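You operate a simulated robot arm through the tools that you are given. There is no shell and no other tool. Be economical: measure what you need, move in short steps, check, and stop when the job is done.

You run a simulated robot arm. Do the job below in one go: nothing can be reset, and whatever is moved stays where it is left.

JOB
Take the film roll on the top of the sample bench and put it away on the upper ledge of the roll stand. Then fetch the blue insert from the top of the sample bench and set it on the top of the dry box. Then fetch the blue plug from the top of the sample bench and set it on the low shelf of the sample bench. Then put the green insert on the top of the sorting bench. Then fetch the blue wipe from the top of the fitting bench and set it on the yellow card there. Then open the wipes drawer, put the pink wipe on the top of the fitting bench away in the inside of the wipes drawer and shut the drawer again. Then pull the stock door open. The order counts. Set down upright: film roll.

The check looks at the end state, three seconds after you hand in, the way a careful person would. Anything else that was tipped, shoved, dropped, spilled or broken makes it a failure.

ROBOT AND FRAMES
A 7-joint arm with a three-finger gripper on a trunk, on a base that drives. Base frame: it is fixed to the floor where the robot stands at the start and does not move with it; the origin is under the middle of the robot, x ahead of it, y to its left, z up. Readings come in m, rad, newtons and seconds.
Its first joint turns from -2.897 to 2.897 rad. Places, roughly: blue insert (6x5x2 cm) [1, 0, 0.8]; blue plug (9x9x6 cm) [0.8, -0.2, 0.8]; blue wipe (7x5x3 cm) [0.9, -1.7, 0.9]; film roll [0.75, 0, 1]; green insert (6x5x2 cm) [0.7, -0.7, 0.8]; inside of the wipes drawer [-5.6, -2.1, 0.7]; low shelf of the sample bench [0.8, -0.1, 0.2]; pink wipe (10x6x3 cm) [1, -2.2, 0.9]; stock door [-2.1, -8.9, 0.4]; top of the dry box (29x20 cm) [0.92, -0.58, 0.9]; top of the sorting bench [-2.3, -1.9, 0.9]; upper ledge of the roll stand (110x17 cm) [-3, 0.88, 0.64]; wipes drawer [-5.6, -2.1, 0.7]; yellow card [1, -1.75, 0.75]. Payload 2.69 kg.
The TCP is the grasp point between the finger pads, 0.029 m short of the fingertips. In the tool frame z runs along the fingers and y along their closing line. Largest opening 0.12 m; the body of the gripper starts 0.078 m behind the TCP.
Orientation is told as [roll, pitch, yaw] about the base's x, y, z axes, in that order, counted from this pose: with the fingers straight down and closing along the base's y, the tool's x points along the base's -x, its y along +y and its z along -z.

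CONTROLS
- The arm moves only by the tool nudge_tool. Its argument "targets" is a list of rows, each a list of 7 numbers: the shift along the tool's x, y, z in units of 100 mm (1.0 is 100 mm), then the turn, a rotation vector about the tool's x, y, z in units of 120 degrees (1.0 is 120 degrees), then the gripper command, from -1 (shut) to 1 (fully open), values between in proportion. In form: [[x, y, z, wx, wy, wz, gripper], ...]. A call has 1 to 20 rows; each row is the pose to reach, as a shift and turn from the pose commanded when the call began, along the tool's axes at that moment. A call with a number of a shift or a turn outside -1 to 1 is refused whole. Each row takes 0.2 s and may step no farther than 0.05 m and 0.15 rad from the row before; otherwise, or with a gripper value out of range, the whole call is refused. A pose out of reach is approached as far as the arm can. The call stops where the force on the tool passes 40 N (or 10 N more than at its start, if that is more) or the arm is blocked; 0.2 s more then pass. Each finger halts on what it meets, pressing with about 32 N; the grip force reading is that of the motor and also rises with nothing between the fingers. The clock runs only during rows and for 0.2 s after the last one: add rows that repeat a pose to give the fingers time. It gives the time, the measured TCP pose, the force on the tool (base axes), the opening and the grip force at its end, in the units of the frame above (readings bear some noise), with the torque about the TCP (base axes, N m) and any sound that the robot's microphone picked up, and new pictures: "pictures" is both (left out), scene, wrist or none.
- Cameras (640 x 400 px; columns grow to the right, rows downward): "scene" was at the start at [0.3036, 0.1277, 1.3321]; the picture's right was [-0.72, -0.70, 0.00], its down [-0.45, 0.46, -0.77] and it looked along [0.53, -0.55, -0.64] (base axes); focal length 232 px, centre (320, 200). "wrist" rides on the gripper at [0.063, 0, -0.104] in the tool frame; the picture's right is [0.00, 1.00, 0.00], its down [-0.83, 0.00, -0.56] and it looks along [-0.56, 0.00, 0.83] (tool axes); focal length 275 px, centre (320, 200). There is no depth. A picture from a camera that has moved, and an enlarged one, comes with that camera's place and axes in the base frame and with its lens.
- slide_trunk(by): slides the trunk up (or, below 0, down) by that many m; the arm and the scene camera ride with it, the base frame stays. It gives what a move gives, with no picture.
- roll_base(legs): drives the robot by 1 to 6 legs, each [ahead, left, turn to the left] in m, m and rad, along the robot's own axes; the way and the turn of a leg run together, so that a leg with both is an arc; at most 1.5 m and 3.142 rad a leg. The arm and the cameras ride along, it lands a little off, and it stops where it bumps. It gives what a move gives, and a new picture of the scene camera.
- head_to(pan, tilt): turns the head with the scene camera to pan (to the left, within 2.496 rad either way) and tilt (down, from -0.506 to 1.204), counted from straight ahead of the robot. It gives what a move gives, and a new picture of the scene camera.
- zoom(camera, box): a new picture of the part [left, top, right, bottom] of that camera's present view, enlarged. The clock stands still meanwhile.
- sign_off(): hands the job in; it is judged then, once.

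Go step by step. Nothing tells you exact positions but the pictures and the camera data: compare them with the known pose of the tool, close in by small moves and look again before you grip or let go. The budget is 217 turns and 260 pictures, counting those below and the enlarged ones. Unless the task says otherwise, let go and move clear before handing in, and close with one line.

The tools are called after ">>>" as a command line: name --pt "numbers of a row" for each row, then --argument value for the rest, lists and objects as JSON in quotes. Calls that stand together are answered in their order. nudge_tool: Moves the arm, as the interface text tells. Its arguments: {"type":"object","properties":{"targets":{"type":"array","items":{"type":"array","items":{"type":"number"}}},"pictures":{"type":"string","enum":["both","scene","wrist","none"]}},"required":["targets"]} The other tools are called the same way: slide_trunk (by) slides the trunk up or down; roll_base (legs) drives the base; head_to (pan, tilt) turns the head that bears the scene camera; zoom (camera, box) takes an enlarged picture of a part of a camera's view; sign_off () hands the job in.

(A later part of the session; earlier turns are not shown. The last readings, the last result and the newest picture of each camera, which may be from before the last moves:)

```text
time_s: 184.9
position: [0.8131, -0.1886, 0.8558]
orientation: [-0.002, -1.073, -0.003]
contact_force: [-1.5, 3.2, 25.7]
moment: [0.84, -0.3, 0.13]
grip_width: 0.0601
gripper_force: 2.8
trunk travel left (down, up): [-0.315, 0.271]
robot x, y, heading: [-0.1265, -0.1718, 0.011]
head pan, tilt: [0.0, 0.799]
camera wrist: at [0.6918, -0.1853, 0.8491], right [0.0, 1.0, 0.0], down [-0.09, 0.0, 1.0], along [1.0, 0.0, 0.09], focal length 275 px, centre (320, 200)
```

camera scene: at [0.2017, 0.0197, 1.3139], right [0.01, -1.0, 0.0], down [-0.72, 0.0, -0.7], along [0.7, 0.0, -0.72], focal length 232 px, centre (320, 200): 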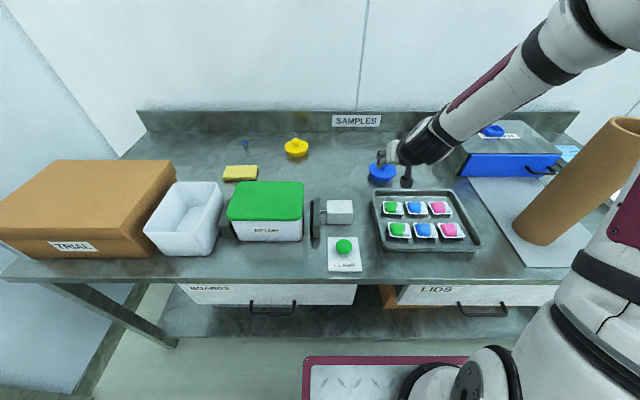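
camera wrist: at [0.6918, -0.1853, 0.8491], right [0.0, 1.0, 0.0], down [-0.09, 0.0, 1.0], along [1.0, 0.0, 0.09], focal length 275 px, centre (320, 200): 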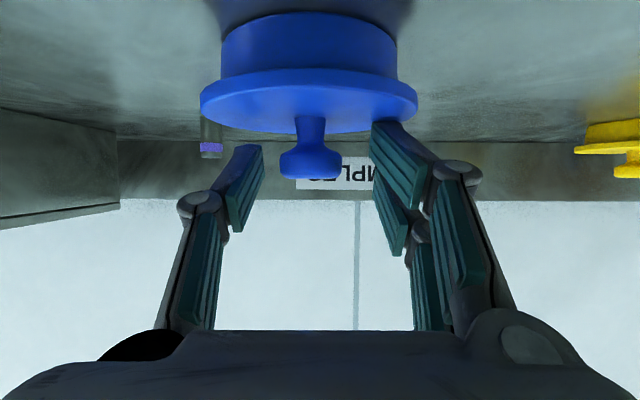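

The finger tips are bulkier than assumed and again touched the flange lightly. Raise 1 cm (lower part of the pads then matches the knob head) and close on the knob.

>>> nudge_tool --pt "-0.05 -0.03 -0.03 0 0 0 -0.1" --pt "-0.087 -0.03 -0.049 0 0 0 -0.1" --pictures "wrist"

>>> zoom --camera "wrist" --box '[200, 60, 440, 240]'

```text
time_s: 185.5
position: [0.8099, -0.1932, 0.8576]
orientation: [-0.002, -1.056, -0.005]
contact_force: [-0.2, -1.3, 0.6]
moment: [0.0, -0.01, 0.0]
grip_width: 0.0541
gripper_force: 0.0
trunk travel left (down, up): [-0.315, 0.271]
robot x, y, heading: [-0.127, -0.1731, 0.008]
head pan, tilt: [0.0, 0.799]
camera wrist: at [0.6887, -0.1903, 0.8538], right [0.0, 1.0, -0.01], down [-0.07, 0.01, 1.0], along [1.0, 0.0, 0.07], focal length 275 px, centre (320, 200)
```

wrist: 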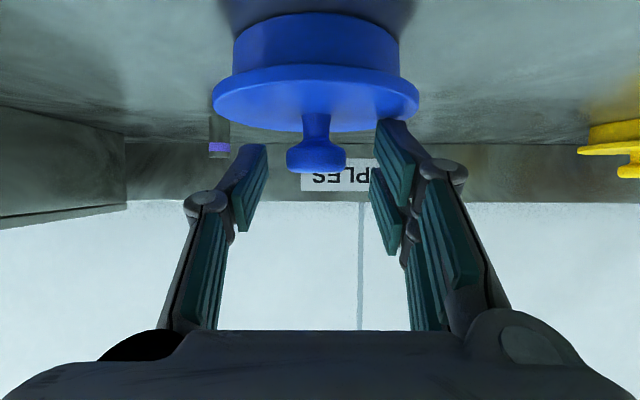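

```text
2.22 times, centred on (320, 150) of wrist
camera zoom: at [0.6887, -0.1903, 0.8538], right [0.0, 1.0, -0.01], down [-0.07, 0.01, 1.0], along [1.0, 0.0, 0.07], focal length 612 px, centre (320, 311)
```

zoom: 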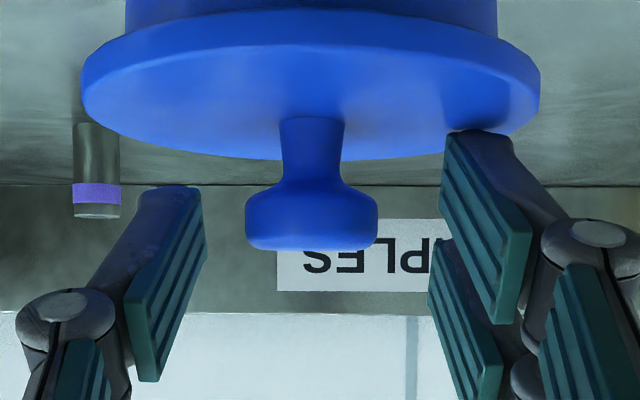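

The gripper has one finger against two. The knob sits right at the tips; I'll move 12 mm horizontally forward and close.

>>> nudge_tool --pt "-0.03 0 0.05 0 0 0 -0.1" --pt "-0.06 -0.02 0.11 0 0 0 -0.1" --pt "-0.06 -0.02 0.11 0 0 0 -0.4" --pt "-0.06 -0.02 0.11 0 0 0 -1" --pt "-0.06 -0.02 0.11 0 0 0 -1" --pt "-0.06 -0.02 0.11 0 0 0 -1" --pictures "wrist"

```text
time_s: 186.9
position: [0.8246, -0.1938, 0.861]
orientation: [-0.003, -1.062, -0.004]
contact_force: [-0.6, 1.3, 0.9]
moment: [0.1, 0.02, -0.02]
grip_width: 0.023
gripper_force: 32.2
trunk travel left (down, up): [-0.315, 0.271]
robot x, y, heading: [-0.1257, -0.1659, 0.012]
head pan, tilt: [0.0, 0.799]
camera wrist: at [0.7025, -0.191, 0.8556], right [0.0, 1.0, 0.0], down [-0.08, 0.01, 1.0], along [1.0, 0.0, 0.08], focal length 275 px, centre (320, 200)
```

wrist: 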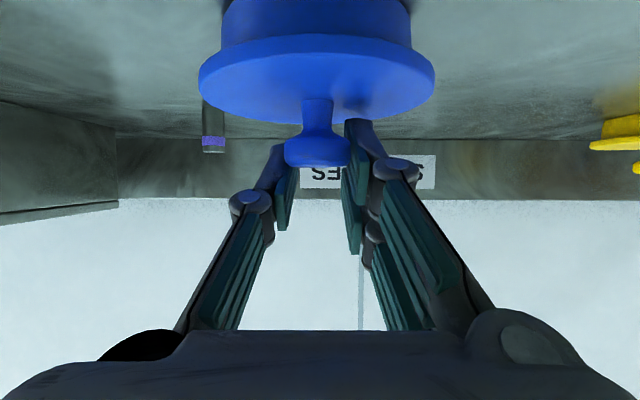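

Closed on the knob at 0.023 m. Lift 3 cm straight up and check.

>>> nudge_tool --pt "-0.08 0 -0.05 0 0 0 -1" --pt "-0.17 0 -0.1 0 0 0 -1" --pt "-0.262 0 -0.147 0 0 0 -1" --pictures "both"

>>> zoom --camera "scene" --box '[340, 110, 440, 190]'

```text
time_s: 187.7
position: [0.8248, -0.1938, 0.8913]
orientation: [-0.001, -1.061, -0.004]
contact_force: [0.5, -0.2, -0.6]
moment: [0.0, -0.06, 0.01]
grip_width: 0.0233
gripper_force: 31.9
trunk travel left (down, up): [-0.315, 0.271]
robot x, y, heading: [-0.1295, -0.1717, 0.007]
head pan, tilt: [0.0, 0.799]
camera scene: at [0.2019, 0.0197, 1.3138], right [0.01, -1.0, 0.0], down [-0.72, 0.0, -0.7], along [0.7, 0.0, -0.72], focal length 232 px, centre (320, 200)
camera wrist: at [0.7037, -0.191, 0.8853], right [0.0, 1.0, 0.0], down [-0.08, 0.01, 1.0], along [1.0, 0.0, 0.08], focal length 275 px, centre (320, 200)
```

scene: 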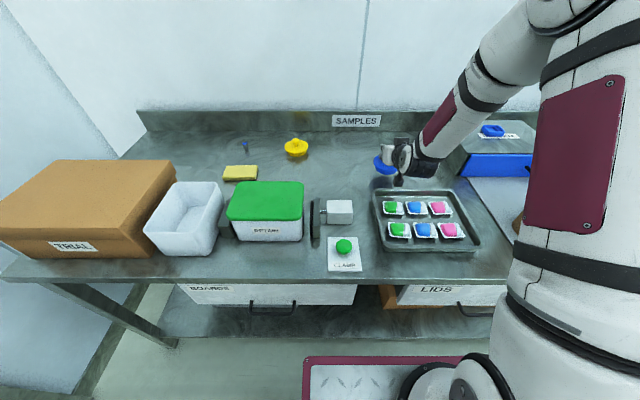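
wrist: 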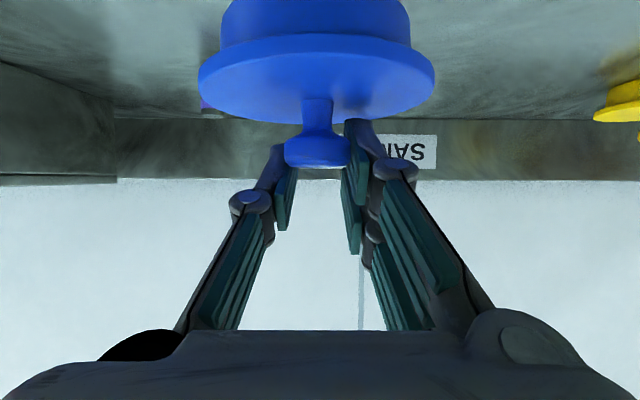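

```text
5.00 times, centred on (390, 150) of scene
camera zoom: at [0.2019, 0.0197, 1.3138], right [0.01, -1.0, 0.0], down [-0.72, 0.0, -0.7], along [0.7, 0.0, -0.72], focal length 1160 px, centre (-30, 450)
```

zoom: 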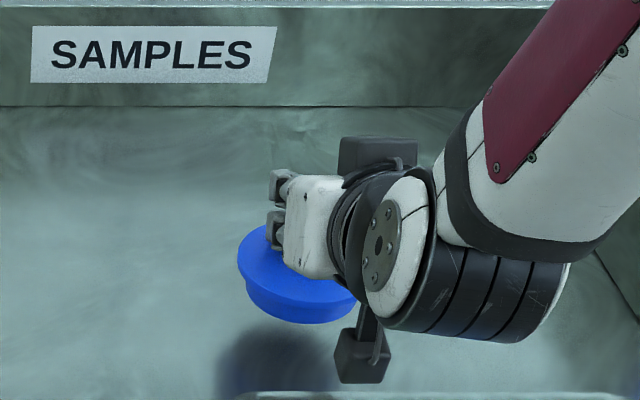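

Plug held level. Raise it, back away from the bench, lower the trunk and look at the low shelf.

>>> slide_trunk --by 0.06

>>> roll_base --legs '[[-0.6, 0, 0]]'

>>> head_to --pan 0.0 --tilt 0.6

```text
time_s: 188.7
position: [0.8249, -0.1935, 0.95]
orientation: [-0.003, -1.061, -0.002]
contact_force: [0.4, -0.2, -0.3]
moment: [-0.02, -0.01, 0.03]
grip_width: 0.023
gripper_force: 32.0
trunk travel left (down, up): [-0.375, 0.211]
robot x, y, heading: [-0.1283, -0.1706, 0.007]
head pan, tilt: [0.0, 0.799]
```

```text
time_s: 192.1
position: [0.2257, -0.1964, 0.9511]
orientation: [-0.002, -1.064, -0.001]
contact_force: [0.1, -0.4, 0.2]
moment: [0.0, -0.01, 0.01]
grip_width: 0.0226
gripper_force: 31.9
trunk travel left (down, up): [-0.375, 0.211]
robot x, y, heading: [-0.7217, -0.1718, 0.006]
head pan, tilt: [0.0, 0.799]
camera scene: at [-0.4272, 0.0155, 1.3735], right [0.01, -1.0, 0.0], down [-0.72, -0.01, -0.7], along [0.7, 0.01, -0.72], focal length 232 px, centre (320, 200)
```

scene: 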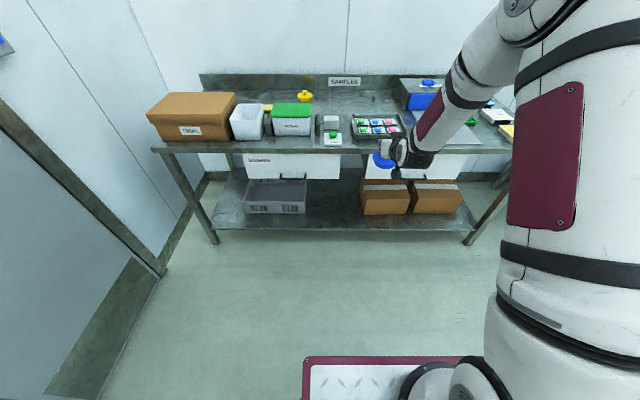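

```text
time_s: 192.8
position: [0.2255, -0.1974, 0.9515]
orientation: [-0.003, -1.062, -0.002]
contact_force: [0.2, -0.1, -0.6]
moment: [-0.01, 0.01, 0.0]
grip_width: 0.0224
gripper_force: 31.8
trunk travel left (down, up): [-0.375, 0.211]
robot x, y, heading: [-0.7265, -0.174, 0.006]
head pan, tilt: [0.0, 0.6]
camera scene: at [-0.4194, 0.0156, 1.3903], right [0.01, -1.0, 0.0], down [-0.57, 0.0, -0.82], along [0.82, 0.01, -0.57], focal length 232 px, centre (320, 200)
```

scene: 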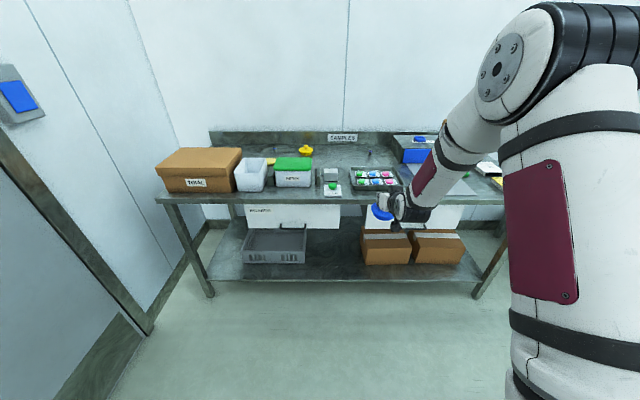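

The shelf's free gap is from y≈-0.25 to 0.11 between crate and cartons, shelf z≈0.19. I'll lower the trunk fully, then lower the arm while still out in front.

>>> slide_trunk --by -0.37

>>> nudge_tool --pt "0 0 0.25 0 0 0 -1" --pt "0 0 0.5 0 0 0 -1" --pt "0.3 0 0.7 0 0 0 -1" --pt "0.6 0 0.9 0 0 0 -1" --pictures "none"

>>> nudge_tool --pt "0.25 0 0.14 0 0 0 -1" --pt "0.5 0 0.28 0 0 0 -1" --pt "0.75 0 0.42 0 0 0 -1" --pt "0.95 0 0.53 0 0 0 -1" --pictures "both"

```text
time_s: 196.4
position: [0.2269, -0.1966, 0.5801]
orientation: [-0.002, -1.063, -0.002]
contact_force: [0.1, 0.4, 0.2]
moment: [0.0, 0.02, -0.04]
grip_width: 0.0204
gripper_force: 31.7
trunk travel left (down, up): [-0.005, 0.581]
robot x, y, heading: [-0.7286, -0.1749, 0.006]
head pan, tilt: [0.0, 0.6]
```

```text
time_s: 197.4
position: [0.2761, -0.1974, 0.486]
orientation: [-0.004, -1.062, -0.003]
contact_force: [-0.6, 0.7, -0.2]
moment: [-0.01, 0.01, 0.01]
grip_width: 0.0206
gripper_force: 32.6
trunk travel left (down, up): [-0.005, 0.581]
robot x, y, heading: [-0.7271, -0.1711, 0.012]
head pan, tilt: [0.0, 0.6]
```

```text
time_s: 198.4
position: [0.2776, -0.1961, 0.3746]
orientation: [-0.003, -1.063, -0.002]
contact_force: [0.2, 0.3, -0.4]
moment: [0.0, 0.01, -0.02]
grip_width: 0.0209
gripper_force: 32.2
trunk travel left (down, up): [-0.005, 0.581]
robot x, y, heading: [-0.7274, -0.179, 0.006]
head pan, tilt: [0.0, 0.6]
camera scene: at [-0.3423, 0.0161, 1.0212], right [0.01, -1.0, 0.0], down [-0.56, 0.0, -0.83], along [0.82, 0.01, -0.56], focal length 232 px, centre (320, 200)
camera wrist: at [0.1555, -0.194, 0.3696], right [0.0, 1.0, -0.01], down [-0.08, 0.01, 1.0], along [1.0, 0.0, 0.08], focal length 275 px, centre (320, 200)
```

scene: 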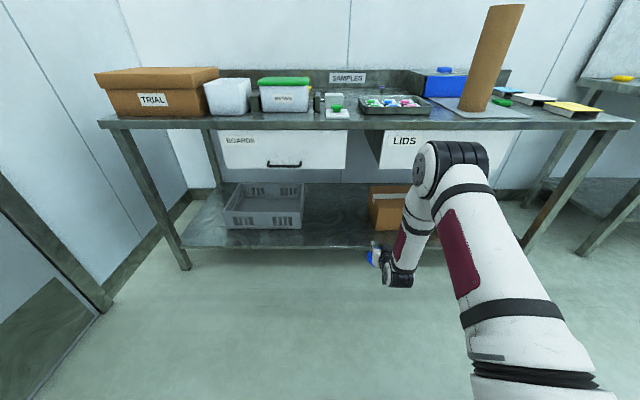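
wrist: 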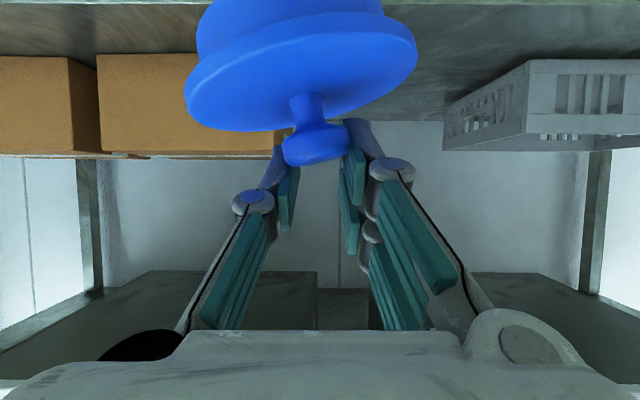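

The plug tilted somewhat in the grip, so I'll be quick: drive it in over the shelf, above the surface.

>>> roll_base --legs '[[0.1, 0.12, 0], [0.18, 0, 0]]'

>>> nudge_tool --pt "0.1 0 0.056 0 0 0 -1" --pt "0.2 0 0.112 0 0 0 -1" --pt "0.35 0 0.196 0 0 0 -1" --pictures "both"

```text
time_s: 200.9
position: [0.5598, -0.0715, 0.3755]
orientation: [-0.001, -1.063, -0.001]
contact_force: [0.2, -0.9, -0.5]
moment: [-0.02, -0.01, -0.01]
grip_width: 0.0205
gripper_force: 32.1
trunk travel left (down, up): [-0.005, 0.581]
robot x, y, heading: [-0.442, -0.0499, 0.004]
head pan, tilt: [0.0, 0.6]
camera scene: at [-0.0601, 0.1406, 1.0212], right [0.01, -1.0, 0.0], down [-0.56, 0.0, -0.83], along [0.82, 0.01, -0.57], focal length 232 px, centre (320, 200)
```

scene: 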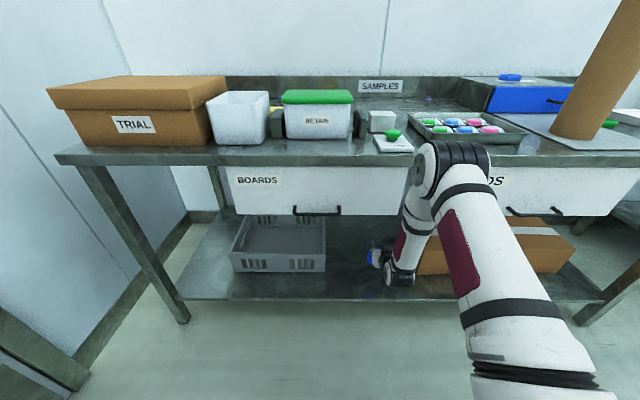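

```text
time_s: 201.7
position: [0.5591, -0.0703, 0.3365]
orientation: [-0.002, -1.062, -0.001]
contact_force: [0.7, 0.8, -0.2]
moment: [-0.01, 0.02, -0.01]
grip_width: 0.0203
gripper_force: 32.0
trunk travel left (down, up): [-0.005, 0.581]
robot x, y, heading: [-0.4437, -0.0535, 0.009]
head pan, tilt: [0.0, 0.6]
camera scene: at [-0.0601, 0.1406, 1.0212], right [0.01, -1.0, 0.0], down [-0.56, 0.0, -0.83], along [0.82, 0.01, -0.57], focal length 232 px, centre (320, 200)
camera wrist: at [0.4376, -0.0687, 0.331], right [0.0, 1.0, -0.01], down [-0.08, 0.01, 1.0], along [1.0, 0.0, 0.08], focal length 275 px, centre (320, 200)
```

scene: 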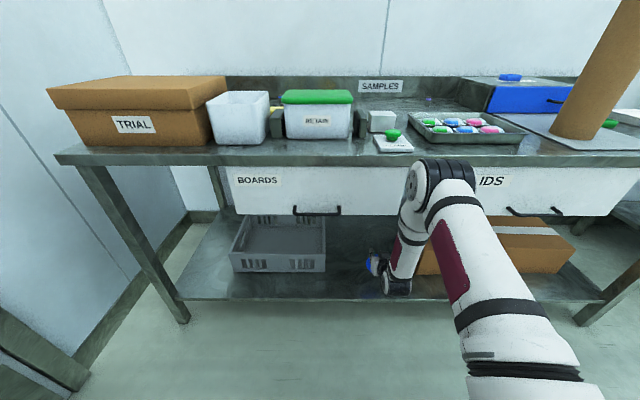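
wrist: 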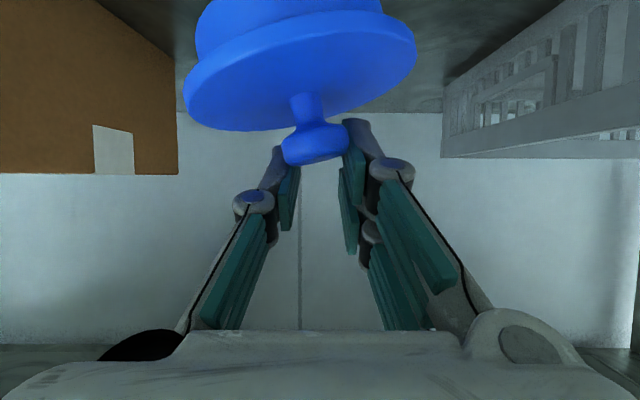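

>>> nudge_tool --pt "0.13 0 0.073 0 0 0 -1" --pt "0.26 0 0.147 0 0 0 -1" --pt "0.35 0 0.196 0 0 0 -1" --pictures "none"

>>> nudge_tool --pt "0.035 0 0.02 0 0 0 -1" --pt "0.07 0 0.04 0 0 0 -1" --pt "0.105 0 0.06 0 0 0 -1" --pt "0.14 0 0.08 0 0 0 -1" --pictures "wrist"

>>> zoom --camera "scene" --box '[310, 210, 450, 310]'

```text
time_s: 202.5
position: [0.5596, -0.0711, 0.296]
orientation: [-0.003, -1.061, -0.004]
contact_force: [-0.6, -0.2, -0.2]
moment: [0.0, -0.02, -0.01]
grip_width: 0.0208
gripper_force: 32.0
trunk travel left (down, up): [-0.005, 0.581]
robot x, y, heading: [-0.4435, -0.0486, 0.009]
head pan, tilt: [0.0, 0.6]
```

```text
time_s: 203.5
position: [0.5603, -0.0718, 0.2794]
orientation: [0.0, -1.062, -0.002]
contact_force: [0.1, 0.4, -0.6]
moment: [0.01, 0.01, -0.04]
grip_width: 0.0203
gripper_force: 32.2
trunk travel left (down, up): [-0.005, 0.581]
robot x, y, heading: [-0.4448, -0.0516, 0.007]
head pan, tilt: [0.0, 0.6]
camera wrist: at [0.4381, -0.0694, 0.2732], right [0.0, 1.0, 0.0], down [-0.08, 0.01, 1.0], along [1.0, 0.0, 0.08], focal length 275 px, centre (320, 200)
```

wrist: 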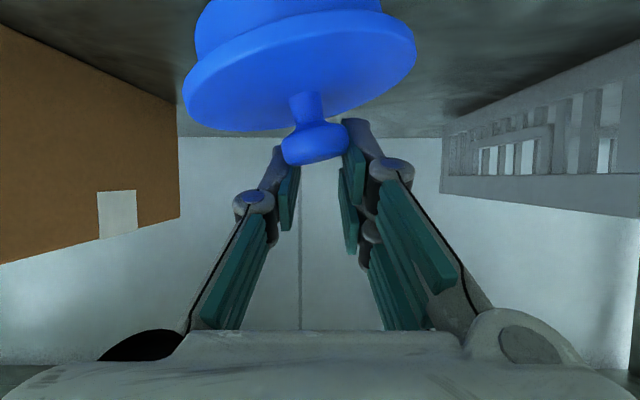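

```text
4.00 times, centred on (380, 260) of scene
camera zoom: at [-0.0601, 0.1406, 1.0212], right [0.01, -1.0, 0.0], down [-0.56, 0.0, -0.83], along [0.82, 0.01, -0.57], focal length 928 px, centre (80, -40)
```

zoom: 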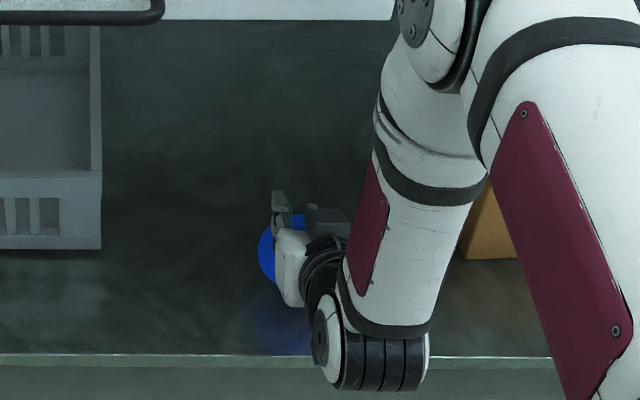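

>>> nudge_tool --pt "0.026 0 0.015 0 0 0 -1" --pt "0.052 0 0.03 0 0 0 -1" --pt "0.078 0 0.044 0 0 0 -1" --pt "0.105 0 0.06 0 0 0 -1" --pictures "wrist"

```text
time_s: 204.5
position: [0.5589, -0.0712, 0.2664]
orientation: [-0.001, -1.064, -0.002]
contact_force: [-0.1, -0.6, -0.7]
moment: [-0.04, -0.01, 0.0]
grip_width: 0.0202
gripper_force: 32.1
trunk travel left (down, up): [-0.005, 0.581]
robot x, y, heading: [-0.4429, -0.0519, 0.01]
head pan, tilt: [0.0, 0.6]
camera wrist: at [0.4381, -0.069, 0.2606], right [0.0, 1.0, 0.0], down [-0.08, 0.01, 1.0], along [1.0, 0.0, 0.08], focal length 275 px, centre (320, 200)
```

wrist: 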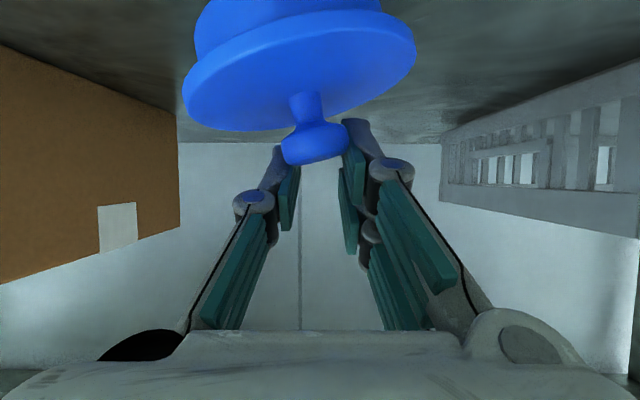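

>>> nudge_tool --pt "0.026 0 0.015 0 0 0 -1" --pt "0.052 0 0.03 0 0 0 -1" --pt "0.078 0 0.044 0 0 0 -1" --pt "0.105 0 0.06 0 0 0 -1" --pt "0.131 0 0.074 0 0 0 -1" --pictures "wrist"

```text
time_s: 205.7
position: [0.5599, -0.0728, 0.2509]
orientation: [-0.001, -1.062, -0.003]
contact_force: [-1.4, -0.6, 0.2]
moment: [-0.01, 0.04, -0.01]
grip_width: 0.0203
gripper_force: 31.9
trunk travel left (down, up): [-0.005, 0.581]
robot x, y, heading: [-0.4416, -0.0522, 0.008]
head pan, tilt: [0.0, 0.6]
camera wrist: at [0.4383, -0.069, 0.2461], right [0.0, 1.0, 0.0], down [-0.08, 0.0, 1.0], along [1.0, 0.0, 0.08], focal length 275 px, centre (320, 200)
```

wrist: 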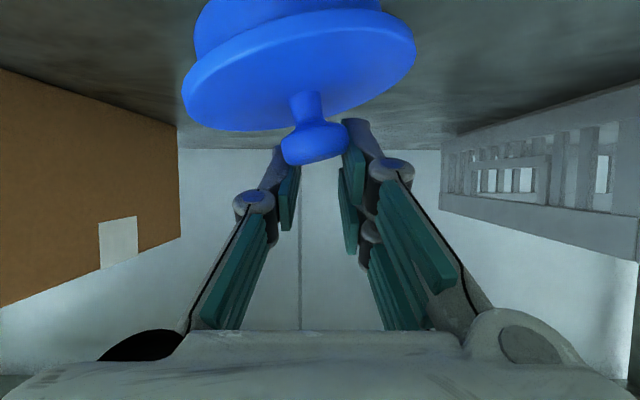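

>>> nudge_tool --pt "0.026 0 0.015 0 0 0 -1" --pt "0.052 0 0.03 0 0 0 -1" --pt "0.078 0 0.044 0 0 0 -1" --pt "0.105 0 0.06 0 0 0 -1" --pt "0.131 0 0.074 0 0 0 -1" --pictures "wrist"

```text
time_s: 206.9
position: [0.5582, -0.0719, 0.2375]
orientation: [-0.001, -1.061, -0.001]
contact_force: [-0.6, 0.3, 0.4]
moment: [-0.01, 0.0, 0.01]
grip_width: 0.0
gripper_force: 28.2
trunk travel left (down, up): [-0.005, 0.581]
robot x, y, heading: [-0.4387, -0.0477, 0.006]
head pan, tilt: [0.0, 0.6]
camera wrist: at [0.4374, -0.069, 0.231], right [0.0, 1.0, 0.0], down [-0.08, 0.0, 1.0], along [1.0, 0.0, 0.08], focal length 275 px, centre (320, 200)
```

wrist: 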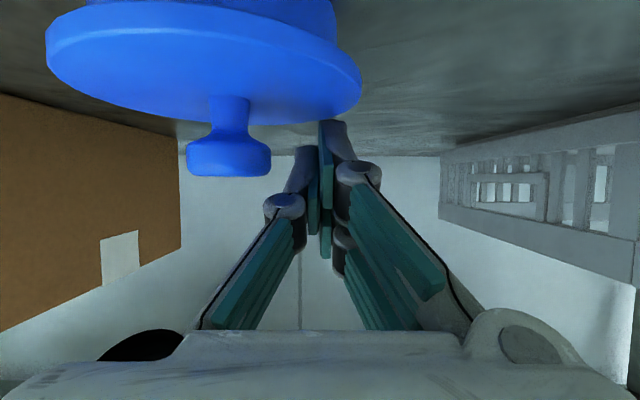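

The plug slipped out onto the shelf at contact. I'll raise the fingers straight up a bit and look at how it stands.

>>> nudge_tool --pt "-0.1 0 -0.056 0 0 0 -1" --pt "-0.26 0 -0.147 0 0 0 -1" --pt "-0.5 0 -0.28 0 0 0 -1" --pictures "wrist"

>>> zoom --camera "scene" --box '[310, 210, 450, 310]'

```text
time_s: 207.7
position: [0.5588, -0.0709, 0.2938]
orientation: [-0.001, -1.061, -0.003]
contact_force: [-0.1, 0.4, 1.2]
moment: [-0.02, -0.02, 0.01]
grip_width: 0.0002
gripper_force: 28.5
trunk travel left (down, up): [-0.005, 0.581]
robot x, y, heading: [-0.4425, -0.0503, 0.006]
head pan, tilt: [0.0, 0.6]
camera wrist: at [0.4366, -0.068, 0.2884], right [0.0, 1.0, 0.0], down [-0.08, 0.0, 1.0], along [1.0, 0.0, 0.08], focal length 275 px, centre (320, 200)
```

wrist: 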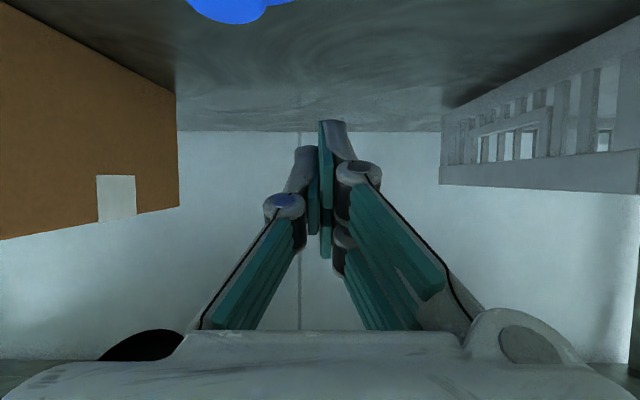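

```text
4.00 times, centred on (380, 260) of scene
camera zoom: at [-0.0601, 0.1406, 1.0212], right [0.01, -1.0, 0.0], down [-0.56, 0.0, -0.82], along [0.82, 0.01, -0.57], focal length 928 px, centre (80, -40)
```

zoom: 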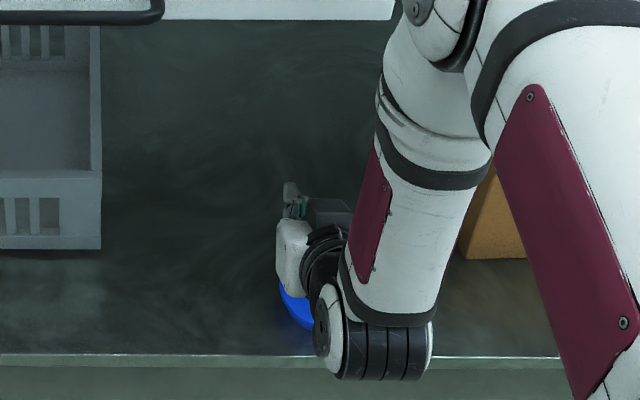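

It seems to lie near the shelf's front. Raise a bit more, back out and check.

>>> nudge_tool --pt "-0.13 0 -0.07 0 0 0 -1" --pt "-0.26 0 -0.147 0 0 0 -1" --pictures "none"

>>> roll_base --legs '[[-0.35, 0, 0]]'

>>> zoom --camera "scene" --box '[280, 170, 440, 270]'

```text
time_s: 208.3
position: [0.5582, -0.0713, 0.324]
orientation: [-0.004, -1.062, -0.002]
contact_force: [-0.1, -0.5, -0.7]
moment: [-0.03, 0.02, 0.05]
grip_width: 0.0
gripper_force: 28.8
trunk travel left (down, up): [-0.005, 0.581]
robot x, y, heading: [-0.4431, -0.0526, 0.008]
head pan, tilt: [0.0, 0.6]
```

```text
time_s: 210.6
position: [0.2155, -0.0702, 0.324]
orientation: [-0.003, -1.062, 0.005]
contact_force: [0.7, -0.1, 0.1]
moment: [-0.03, 0.02, 0.01]
grip_width: 0.0
gripper_force: 28.4
trunk travel left (down, up): [-0.005, 0.581]
robot x, y, heading: [-0.7922, -0.0553, 0.018]
head pan, tilt: [0.0, 0.6]
camera scene: at [-0.4069, 0.1389, 1.0212], right [0.01, -1.0, 0.0], down [-0.56, -0.01, -0.83], along [0.82, 0.01, -0.56], focal length 232 px, centre (320, 200)
```

scene: 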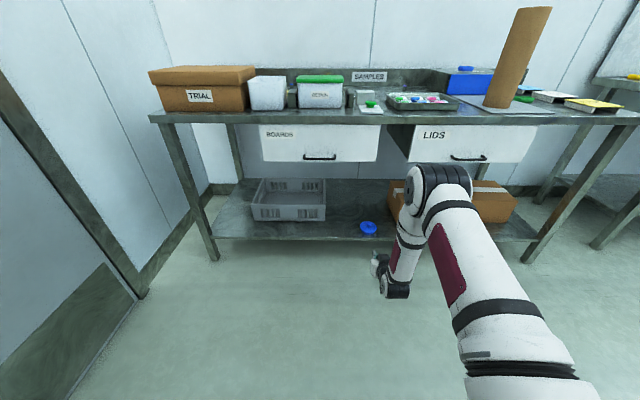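

```text
4.00 times, centred on (360, 220) of scene
camera zoom: at [-0.4069, 0.1389, 1.0212], right [0.01, -1.0, 0.0], down [-0.56, -0.01, -0.83], along [0.82, 0.01, -0.56], focal length 928 px, centre (160, 120)
```

zoom: 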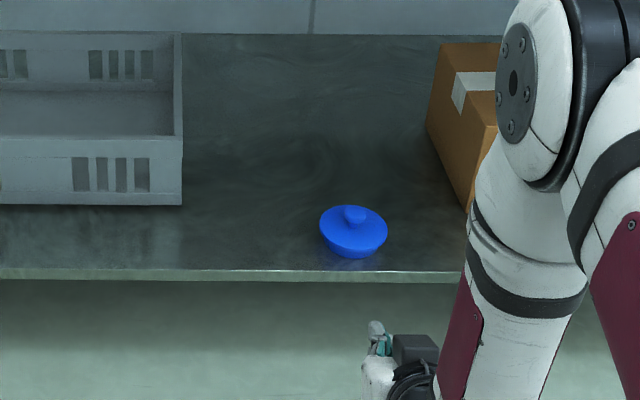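

The plug stands upright on the low shelf. Next the green insert, near the brown core: raise the trunk, put the tool vertical again and move over there.

>>> slide_trunk --by 0.41

>>> nudge_tool --pt "0 0 -0.15 0 0.064 0 0" --pt "0 0 -0.3 0 0.128 0 0.5" --pt "0 0 -0.45 0 0.192 0 0.5" --pt "0 0 -0.6 0 0.256 0 0.5" --pt "0 0 -0.75 0 0.32 0 0.5" --pt "0 0 -0.9 0 0.384 0 0.5" --pt "0 0 -1 0 0.446 0 0.5" --pt "0 0 -1 0 0.507 0 0.5" --pictures "none"

>>> roll_base --legs '[[0, -0.7, -0.015], [0.45, 0, 0]]'

>>> head_to --pan -0.2 --tilt 0.7

```text
refused: 0.41 is not a number from -0.4 to 0.4
```

```text
time_s: 212.4
position: [0.1277, -0.0699, 0.3726]
orientation: [-0.001, 0.002, 0.005]
contact_force: [-0.8, -0.1, 0.2]
moment: [0.0, 0.01, -0.02]
grip_width: 0.0901
gripper_force: 0.1
trunk travel left (down, up): [-0.005, 0.581]
robot x, y, heading: [-0.7896, -0.0536, 0.016]
head pan, tilt: [0.0, 0.6]
```

```text
time_s: 218.2
position: [0.4751, -0.8057, 0.3638]
orientation: [0.0, 0.053, -0.024]
contact_force: [0.4, -0.3, 0.7]
moment: [0.03, -0.03, -0.02]
grip_width: 0.0901
gripper_force: 0.0
trunk travel left (down, up): [-0.005, 0.581]
robot x, y, heading: [-0.4147, -0.7694, -0.013]
head pan, tilt: [0.0, 0.6]
stopped in leg 2: the robot was blocked; the commanded pose is now the measured one
camera scene: at [-0.0261, -0.5836, 1.0215], right [-0.01, -1.0, 0.0], down [-0.56, 0.01, -0.83], along [0.83, -0.01, -0.56], focal length 232 px, centre (320, 200)
```

scene: 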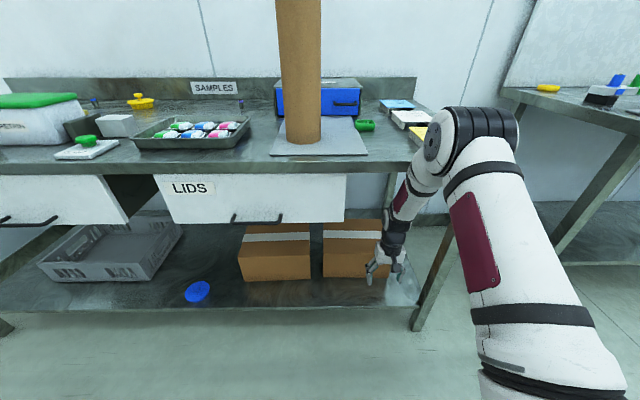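

```text
time_s: 218.9
position: [0.4737, -0.8055, 0.3627]
orientation: [0.001, 0.053, -0.023]
contact_force: [-0.2, -0.4, 0.0]
moment: [-0.01, -0.01, -0.05]
grip_width: 0.0899
gripper_force: 0.0
trunk travel left (down, up): [-0.005, 0.581]
robot x, y, heading: [-0.4101, -0.768, -0.007]
head pan, tilt: [-0.201, 0.7]
camera scene: at [-0.0315, -0.6004, 1.013], right [-0.21, -0.98, 0.0], down [-0.63, 0.14, -0.77], along [0.75, -0.16, -0.64], focal length 232 px, centre (320, 200)
```

scene: 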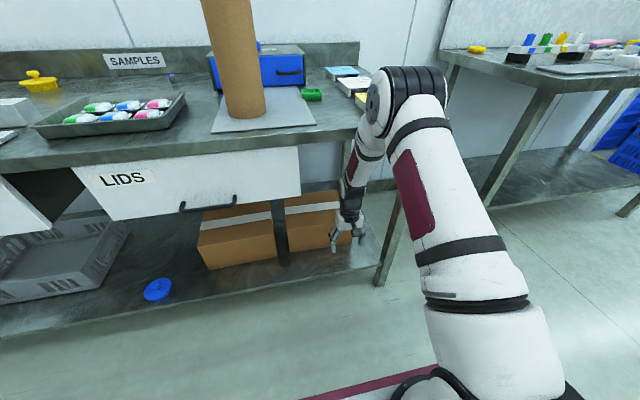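

The trunk lift was refused (limit 0.4) and the low arm bumped the bench. I'll back straight off now and inspect.

>>> roll_base --legs '[[-0.35, 0, 0]]'

>>> zoom --camera "scene" --box '[40, 90, 440, 300]'

```text
time_s: 221.2
position: [0.1179, -0.8037, 0.3629]
orientation: [0.0, 0.053, -0.027]
contact_force: [-0.7, 0.2, 0.1]
moment: [0.02, 0.01, -0.02]
grip_width: 0.0901
gripper_force: 0.1
trunk travel left (down, up): [-0.005, 0.581]
robot x, y, heading: [-0.77, -0.7615, -0.014]
head pan, tilt: [-0.201, 0.7]
camera scene: at [-0.3864, -0.5973, 1.0126], right [-0.21, -0.98, 0.0], down [-0.63, 0.14, -0.76], along [0.75, -0.16, -0.64], focal length 232 px, centre (320, 200)
```

scene: 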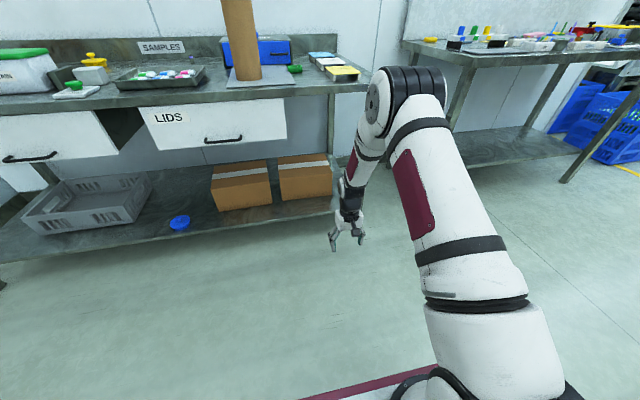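

```text
1.60 times, centred on (240, 195) of scene
camera zoom: at [-0.3864, -0.5973, 1.0126], right [-0.21, -0.98, 0.0], down [-0.63, 0.14, -0.76], along [0.75, -0.16, -0.64], focal length 371 px, centre (448, 208)
```

zoom: 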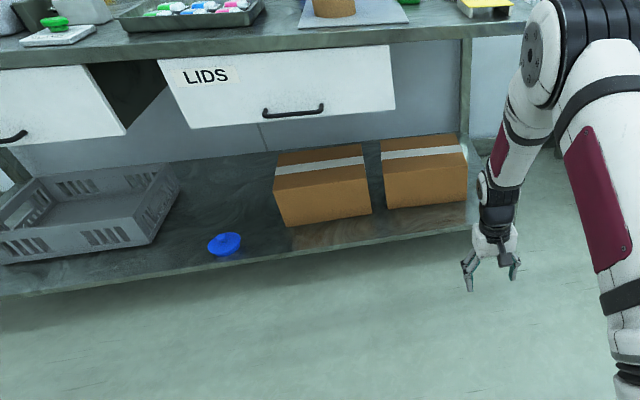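

No visible harm: cartons and drawers are where they were. Raise the trunk now and straighten the tool.

>>> slide_trunk --by 0.4

>>> nudge_tool --pt "0 0 -0.2 0 -0.025 0 0.5" --pt "0.3 0 -0.5 0 -0.025 0 0.5" --pt "0.6 0 -0.8 0 -0.025 0 0.5" --pt "0.9 0 -1 0 -0.025 0 0.5" --pictures "none"

>>> nudge_tool --pt "0 0 -0.5 0 0 0 0.5" --pt "0 0 -1 0 0 0 0.5" --pictures "none"

```text
time_s: 225.0
position: [0.1186, -0.8039, 0.761]
orientation: [0.002, 0.053, -0.03]
contact_force: [0.4, 0.3, -0.1]
moment: [0.0, -0.03, 0.02]
grip_width: 0.0903
gripper_force: 0.0
trunk travel left (down, up): [-0.405, 0.181]
robot x, y, heading: [-0.7688, -0.7656, -0.017]
head pan, tilt: [-0.201, 0.7]
```

```text
time_s: 226.0
position: [0.034, -0.8009, 0.8674]
orientation: [0.001, -0.001, -0.028]
contact_force: [-0.5, 0.4, -1.1]
moment: [-0.02, 0.0, 0.0]
grip_width: 0.0901
gripper_force: 0.2
trunk travel left (down, up): [-0.405, 0.181]
robot x, y, heading: [-0.7667, -0.7647, -0.017]
head pan, tilt: [-0.201, 0.7]
```

```text
time_s: 226.6
position: [0.0344, -0.7998, 0.9644]
orientation: [-0.001, 0.001, -0.028]
contact_force: [1.4, 0.1, -0.7]
moment: [0.03, 0.01, -0.01]
grip_width: 0.0899
gripper_force: 0.0
trunk travel left (down, up): [-0.405, 0.181]
robot x, y, heading: [-0.7703, -0.7638, -0.015]
head pan, tilt: [-0.201, 0.7]
```

Green insert at about (0.74, -0.74). Drive forward so that the tool is above it.

>>> roll_base --legs '[[0.68, 0.045, 0.015]]'

>>> nudge_tool --pt "0 0 0 0 0 0 0.5" --pictures "wrist"

```text
time_s: 230.3
position: [0.7045, -0.7352, 0.9651]
orientation: [0.0, 0.001, 0.001]
contact_force: [-0.1, -0.4, 0.4]
moment: [0.0, 0.0, 0.01]
grip_width: 0.0898
gripper_force: 0.1
trunk travel left (down, up): [-0.405, 0.181]
robot x, y, heading: [-0.101, -0.7218, 0.017]
head pan, tilt: [-0.201, 0.7]
camera scene: at [0.1822, -0.5445, 1.4117], right [-0.19, -0.98, 0.0], down [-0.63, 0.12, -0.76], along [0.75, -0.14, -0.64], focal length 232 px, centre (320, 200)
```

scene: 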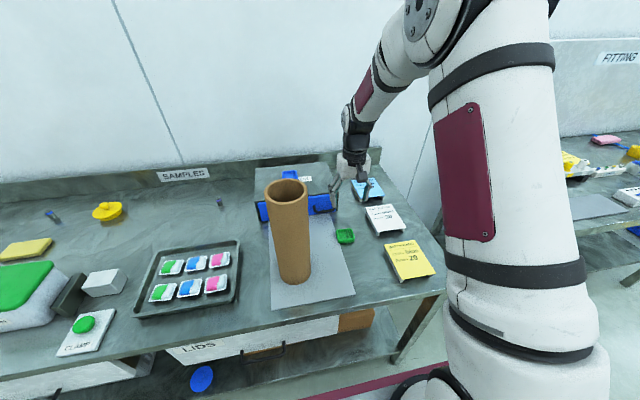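

```text
time_s: 230.7
position: [0.7039, -0.7348, 0.9645]
orientation: [-0.001, 0.001, -0.002]
contact_force: [0.3, 0.0, -0.4]
moment: [-0.01, 0.02, -0.02]
grip_width: 0.0899
gripper_force: 0.0
trunk travel left (down, up): [-0.405, 0.181]
robot x, y, heading: [-0.1017, -0.7174, 0.013]
head pan, tilt: [-0.201, 0.7]
camera wrist: at [0.6408, -0.7332, 1.0678], right [0.0, 1.0, 0.0], down [0.83, 0.0, 0.56], along [0.56, 0.0, -0.83], focal length 275 px, centre (320, 200)
```

wrist: 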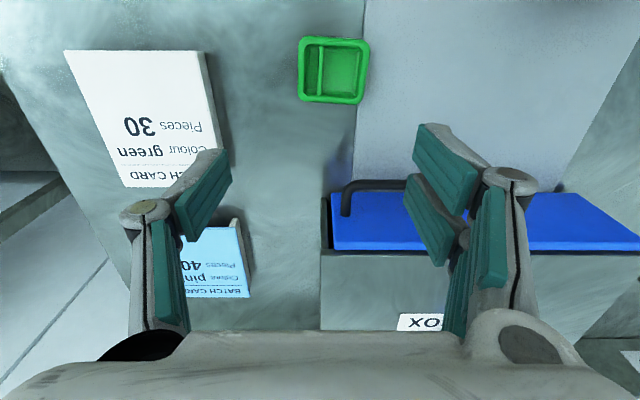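

Insert centre ≈ (0.681, -0.722), turned by about 6°. Align and descend.

>>> nudge_tool --pt "0.12 0.06 0.2 0 0 0.025 0.4" --pt "0.23 0.12 0.5 0 0 0.05 0.4" --pt "0.23 0.12 0.9 0 0 0.05 0.4" --pictures "wrist"

```text
time_s: 231.5
position: [0.6792, -0.7227, 0.8751]
orientation: [-0.001, -0.001, -0.105]
contact_force: [0.6, -0.4, 0.8]
moment: [-0.01, -0.04, 0.0]
grip_width: 0.0838
gripper_force: 0.2
trunk travel left (down, up): [-0.405, 0.181]
robot x, y, heading: [-0.101, -0.7213, 0.01]
head pan, tilt: [-0.201, 0.7]
camera wrist: at [0.6161, -0.7144, 0.978], right [0.1, 0.99, 0.0], down [0.83, -0.08, 0.56], along [0.55, -0.06, -0.83], focal length 275 px, centre (320, 200)
```

wrist: 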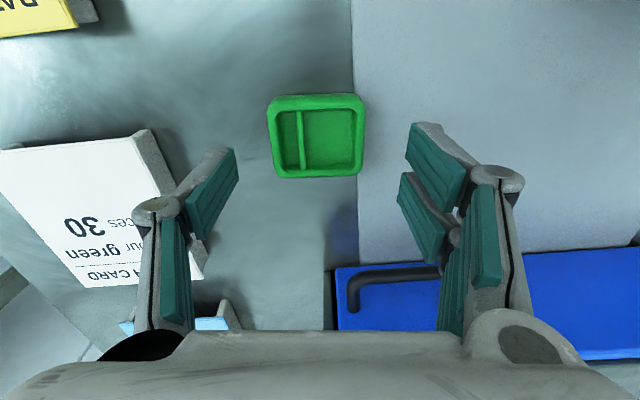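

>>> nudge_tool --pt "0 0 0.2 0 0 0 0.4" --pt "0 0 0.4 0 0 0 0.4" --pt "0 0 0.48 0 0 0 0.4" --pt "0 0 0.48 0 0 0 0" --pt "0 0 0.48 0 0 0 -1" --pt "0 0 0.48 0 0 0 -1" --pt "0 0 0.48 0 0 0 -1" --pictures "wrist"

```text
time_s: 233.1
position: [0.6792, -0.7232, 0.8274]
orientation: [0.0, -0.003, -0.105]
contact_force: [0.0, 0.6, 3.0]
moment: [-0.02, 0.02, -0.02]
grip_width: 0.0571
gripper_force: 32.4
trunk travel left (down, up): [-0.405, 0.181]
robot x, y, heading: [-0.0991, -0.7199, 0.013]
head pan, tilt: [-0.201, 0.7]
camera wrist: at [0.6171, -0.7149, 0.9301], right [0.1, 0.99, 0.0], down [0.83, -0.08, 0.56], along [0.55, -0.06, -0.83], focal length 275 px, centre (320, 200)
```

wrist: 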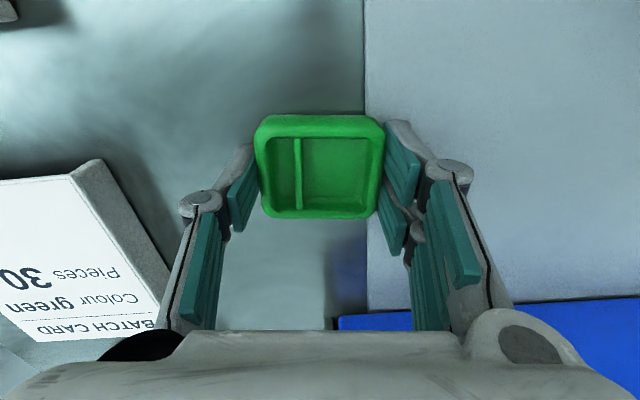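

Gripped. Lift and back away, then look at the sorting bench.

>>> nudge_tool --pt "0 0 -0.3 0 0 0 -1" --pt "0 0 -0.7 0 0 0 -1" --pt "0 0 -1 0 0 0 -1" --pictures "none"

>>> nudge_tool --pt "0 0 -0.4 0 0 0 -1" --pt "0 0 -0.8 0 0 0 -1" --pt "0 0 -1 0 0 0 -1" --pictures "none"

>>> roll_base --legs '[[-0.5, 0, 0]]'

>>> head_to --pan -2.45 --tilt 0.4

>>> zoom --camera "scene" --box '[140, 100, 540, 350]'

```text
time_s: 233.9
position: [0.6794, -0.723, 0.9268]
orientation: [0.001, 0.001, -0.104]
contact_force: [1.1, 0.3, -0.8]
moment: [-0.03, 0.02, 0.01]
grip_width: 0.0572
gripper_force: 31.8
trunk travel left (down, up): [-0.405, 0.181]
robot x, y, heading: [-0.0984, -0.7219, 0.009]
head pan, tilt: [-0.201, 0.7]
```

```text
time_s: 234.7
position: [0.6806, -0.7245, 1.0249]
orientation: [-0.001, -0.001, -0.104]
contact_force: [-0.4, -0.9, -1.2]
moment: [0.02, -0.01, 0.01]
grip_width: 0.0569
gripper_force: 31.8
trunk travel left (down, up): [-0.405, 0.181]
robot x, y, heading: [-0.1003, -0.7171, 0.014]
head pan, tilt: [-0.201, 0.7]
```

```text
time_s: 237.6
position: [0.1843, -0.7269, 1.0243]
orientation: [0.001, 0.001, -0.097]
contact_force: [0.0, 0.2, -0.2]
moment: [-0.01, 0.0, -0.02]
grip_width: 0.0574
gripper_force: 31.5
trunk travel left (down, up): [-0.405, 0.181]
robot x, y, heading: [-0.5974, -0.7277, 0.023]
head pan, tilt: [-0.201, 0.7]
camera scene: at [-0.3148, -0.5499, 1.4117], right [-0.18, -0.98, 0.0], down [-0.63, 0.12, -0.76], along [0.75, -0.14, -0.64], focal length 232 px, centre (320, 200)
```

scene: 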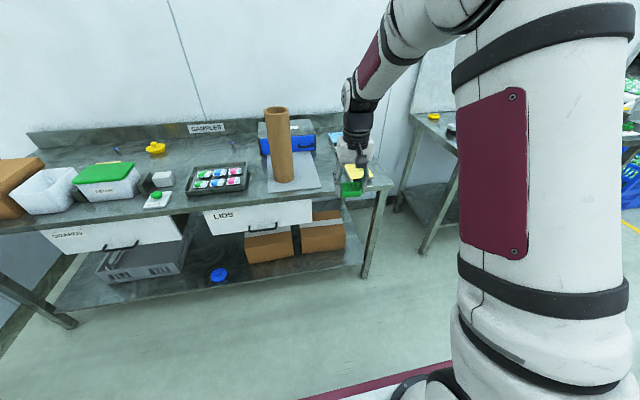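

```text
time_s: 239.7
position: [0.1847, -0.7259, 1.0248]
orientation: [0.001, 0.0, -0.098]
contact_force: [-1.0, -0.3, 0.0]
moment: [-0.01, 0.0, 0.02]
grip_width: 0.0573
gripper_force: 31.9
trunk travel left (down, up): [-0.405, 0.181]
robot x, y, heading: [-0.593, -0.7274, 0.015]
head pan, tilt: [-2.45, 0.4]
camera scene: at [-0.4685, -0.5951, 1.4385], right [-0.65, 0.76, 0.0], down [0.29, 0.25, -0.92], along [-0.7, -0.6, -0.39], focal length 232 px, centre (320, 200)
```

scene: 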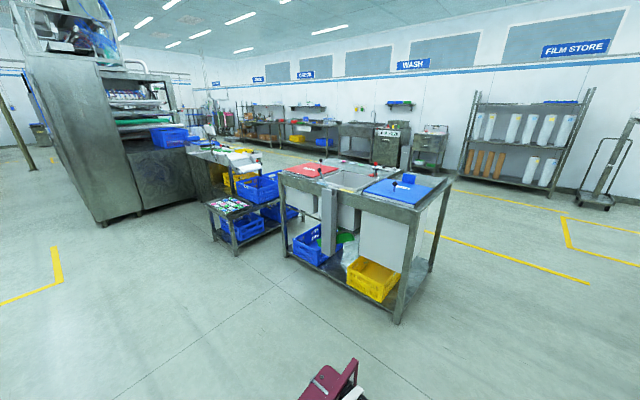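

```text
1.60 times, centred on (340, 225) of scene
camera zoom: at [-0.4685, -0.5951, 1.4385], right [-0.65, 0.76, 0.0], down [0.29, 0.25, -0.92], along [-0.7, -0.6, -0.39], focal length 371 px, centre (288, 160)
```

zoom: 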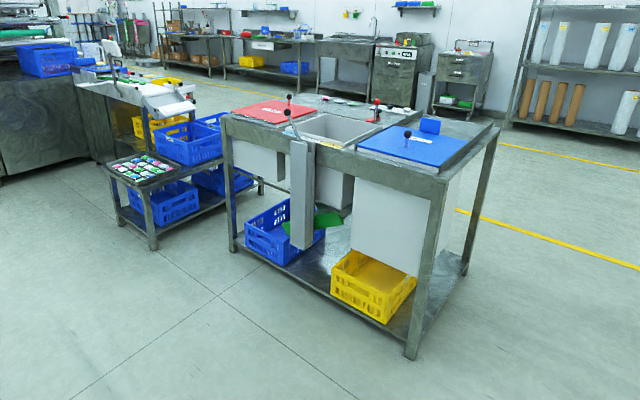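

The free part of the sorting bench's top is on its far side. I'll drive round through the corridor to face it from the -x side.

>>> roll_base --legs '[[0, 0.47, -0.018], [-1.45, 0, 0], [-1.45, 0, 0]]'

```text
time_s: 256.0
position: [-2.6881, -0.2617, 1.0251]
orientation: [0.001, -0.001, -0.127]
contact_force: [0.2, 0.0, 0.4]
moment: [0.02, 0.01, 0.03]
grip_width: 0.0573
gripper_force: 31.6
trunk travel left (down, up): [-0.405, 0.181]
robot x, y, heading: [-3.4685, -0.2385, -0.013]
head pan, tilt: [-2.45, 0.4]
camera scene: at [-3.3371, -0.1103, 1.4385], right [-0.63, 0.78, 0.0], down [0.3, 0.24, -0.92], along [-0.72, -0.58, -0.39], focal length 232 px, centre (320, 200)
```

scene: 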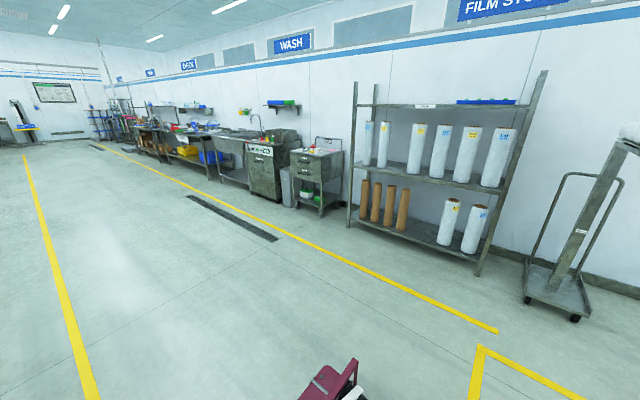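

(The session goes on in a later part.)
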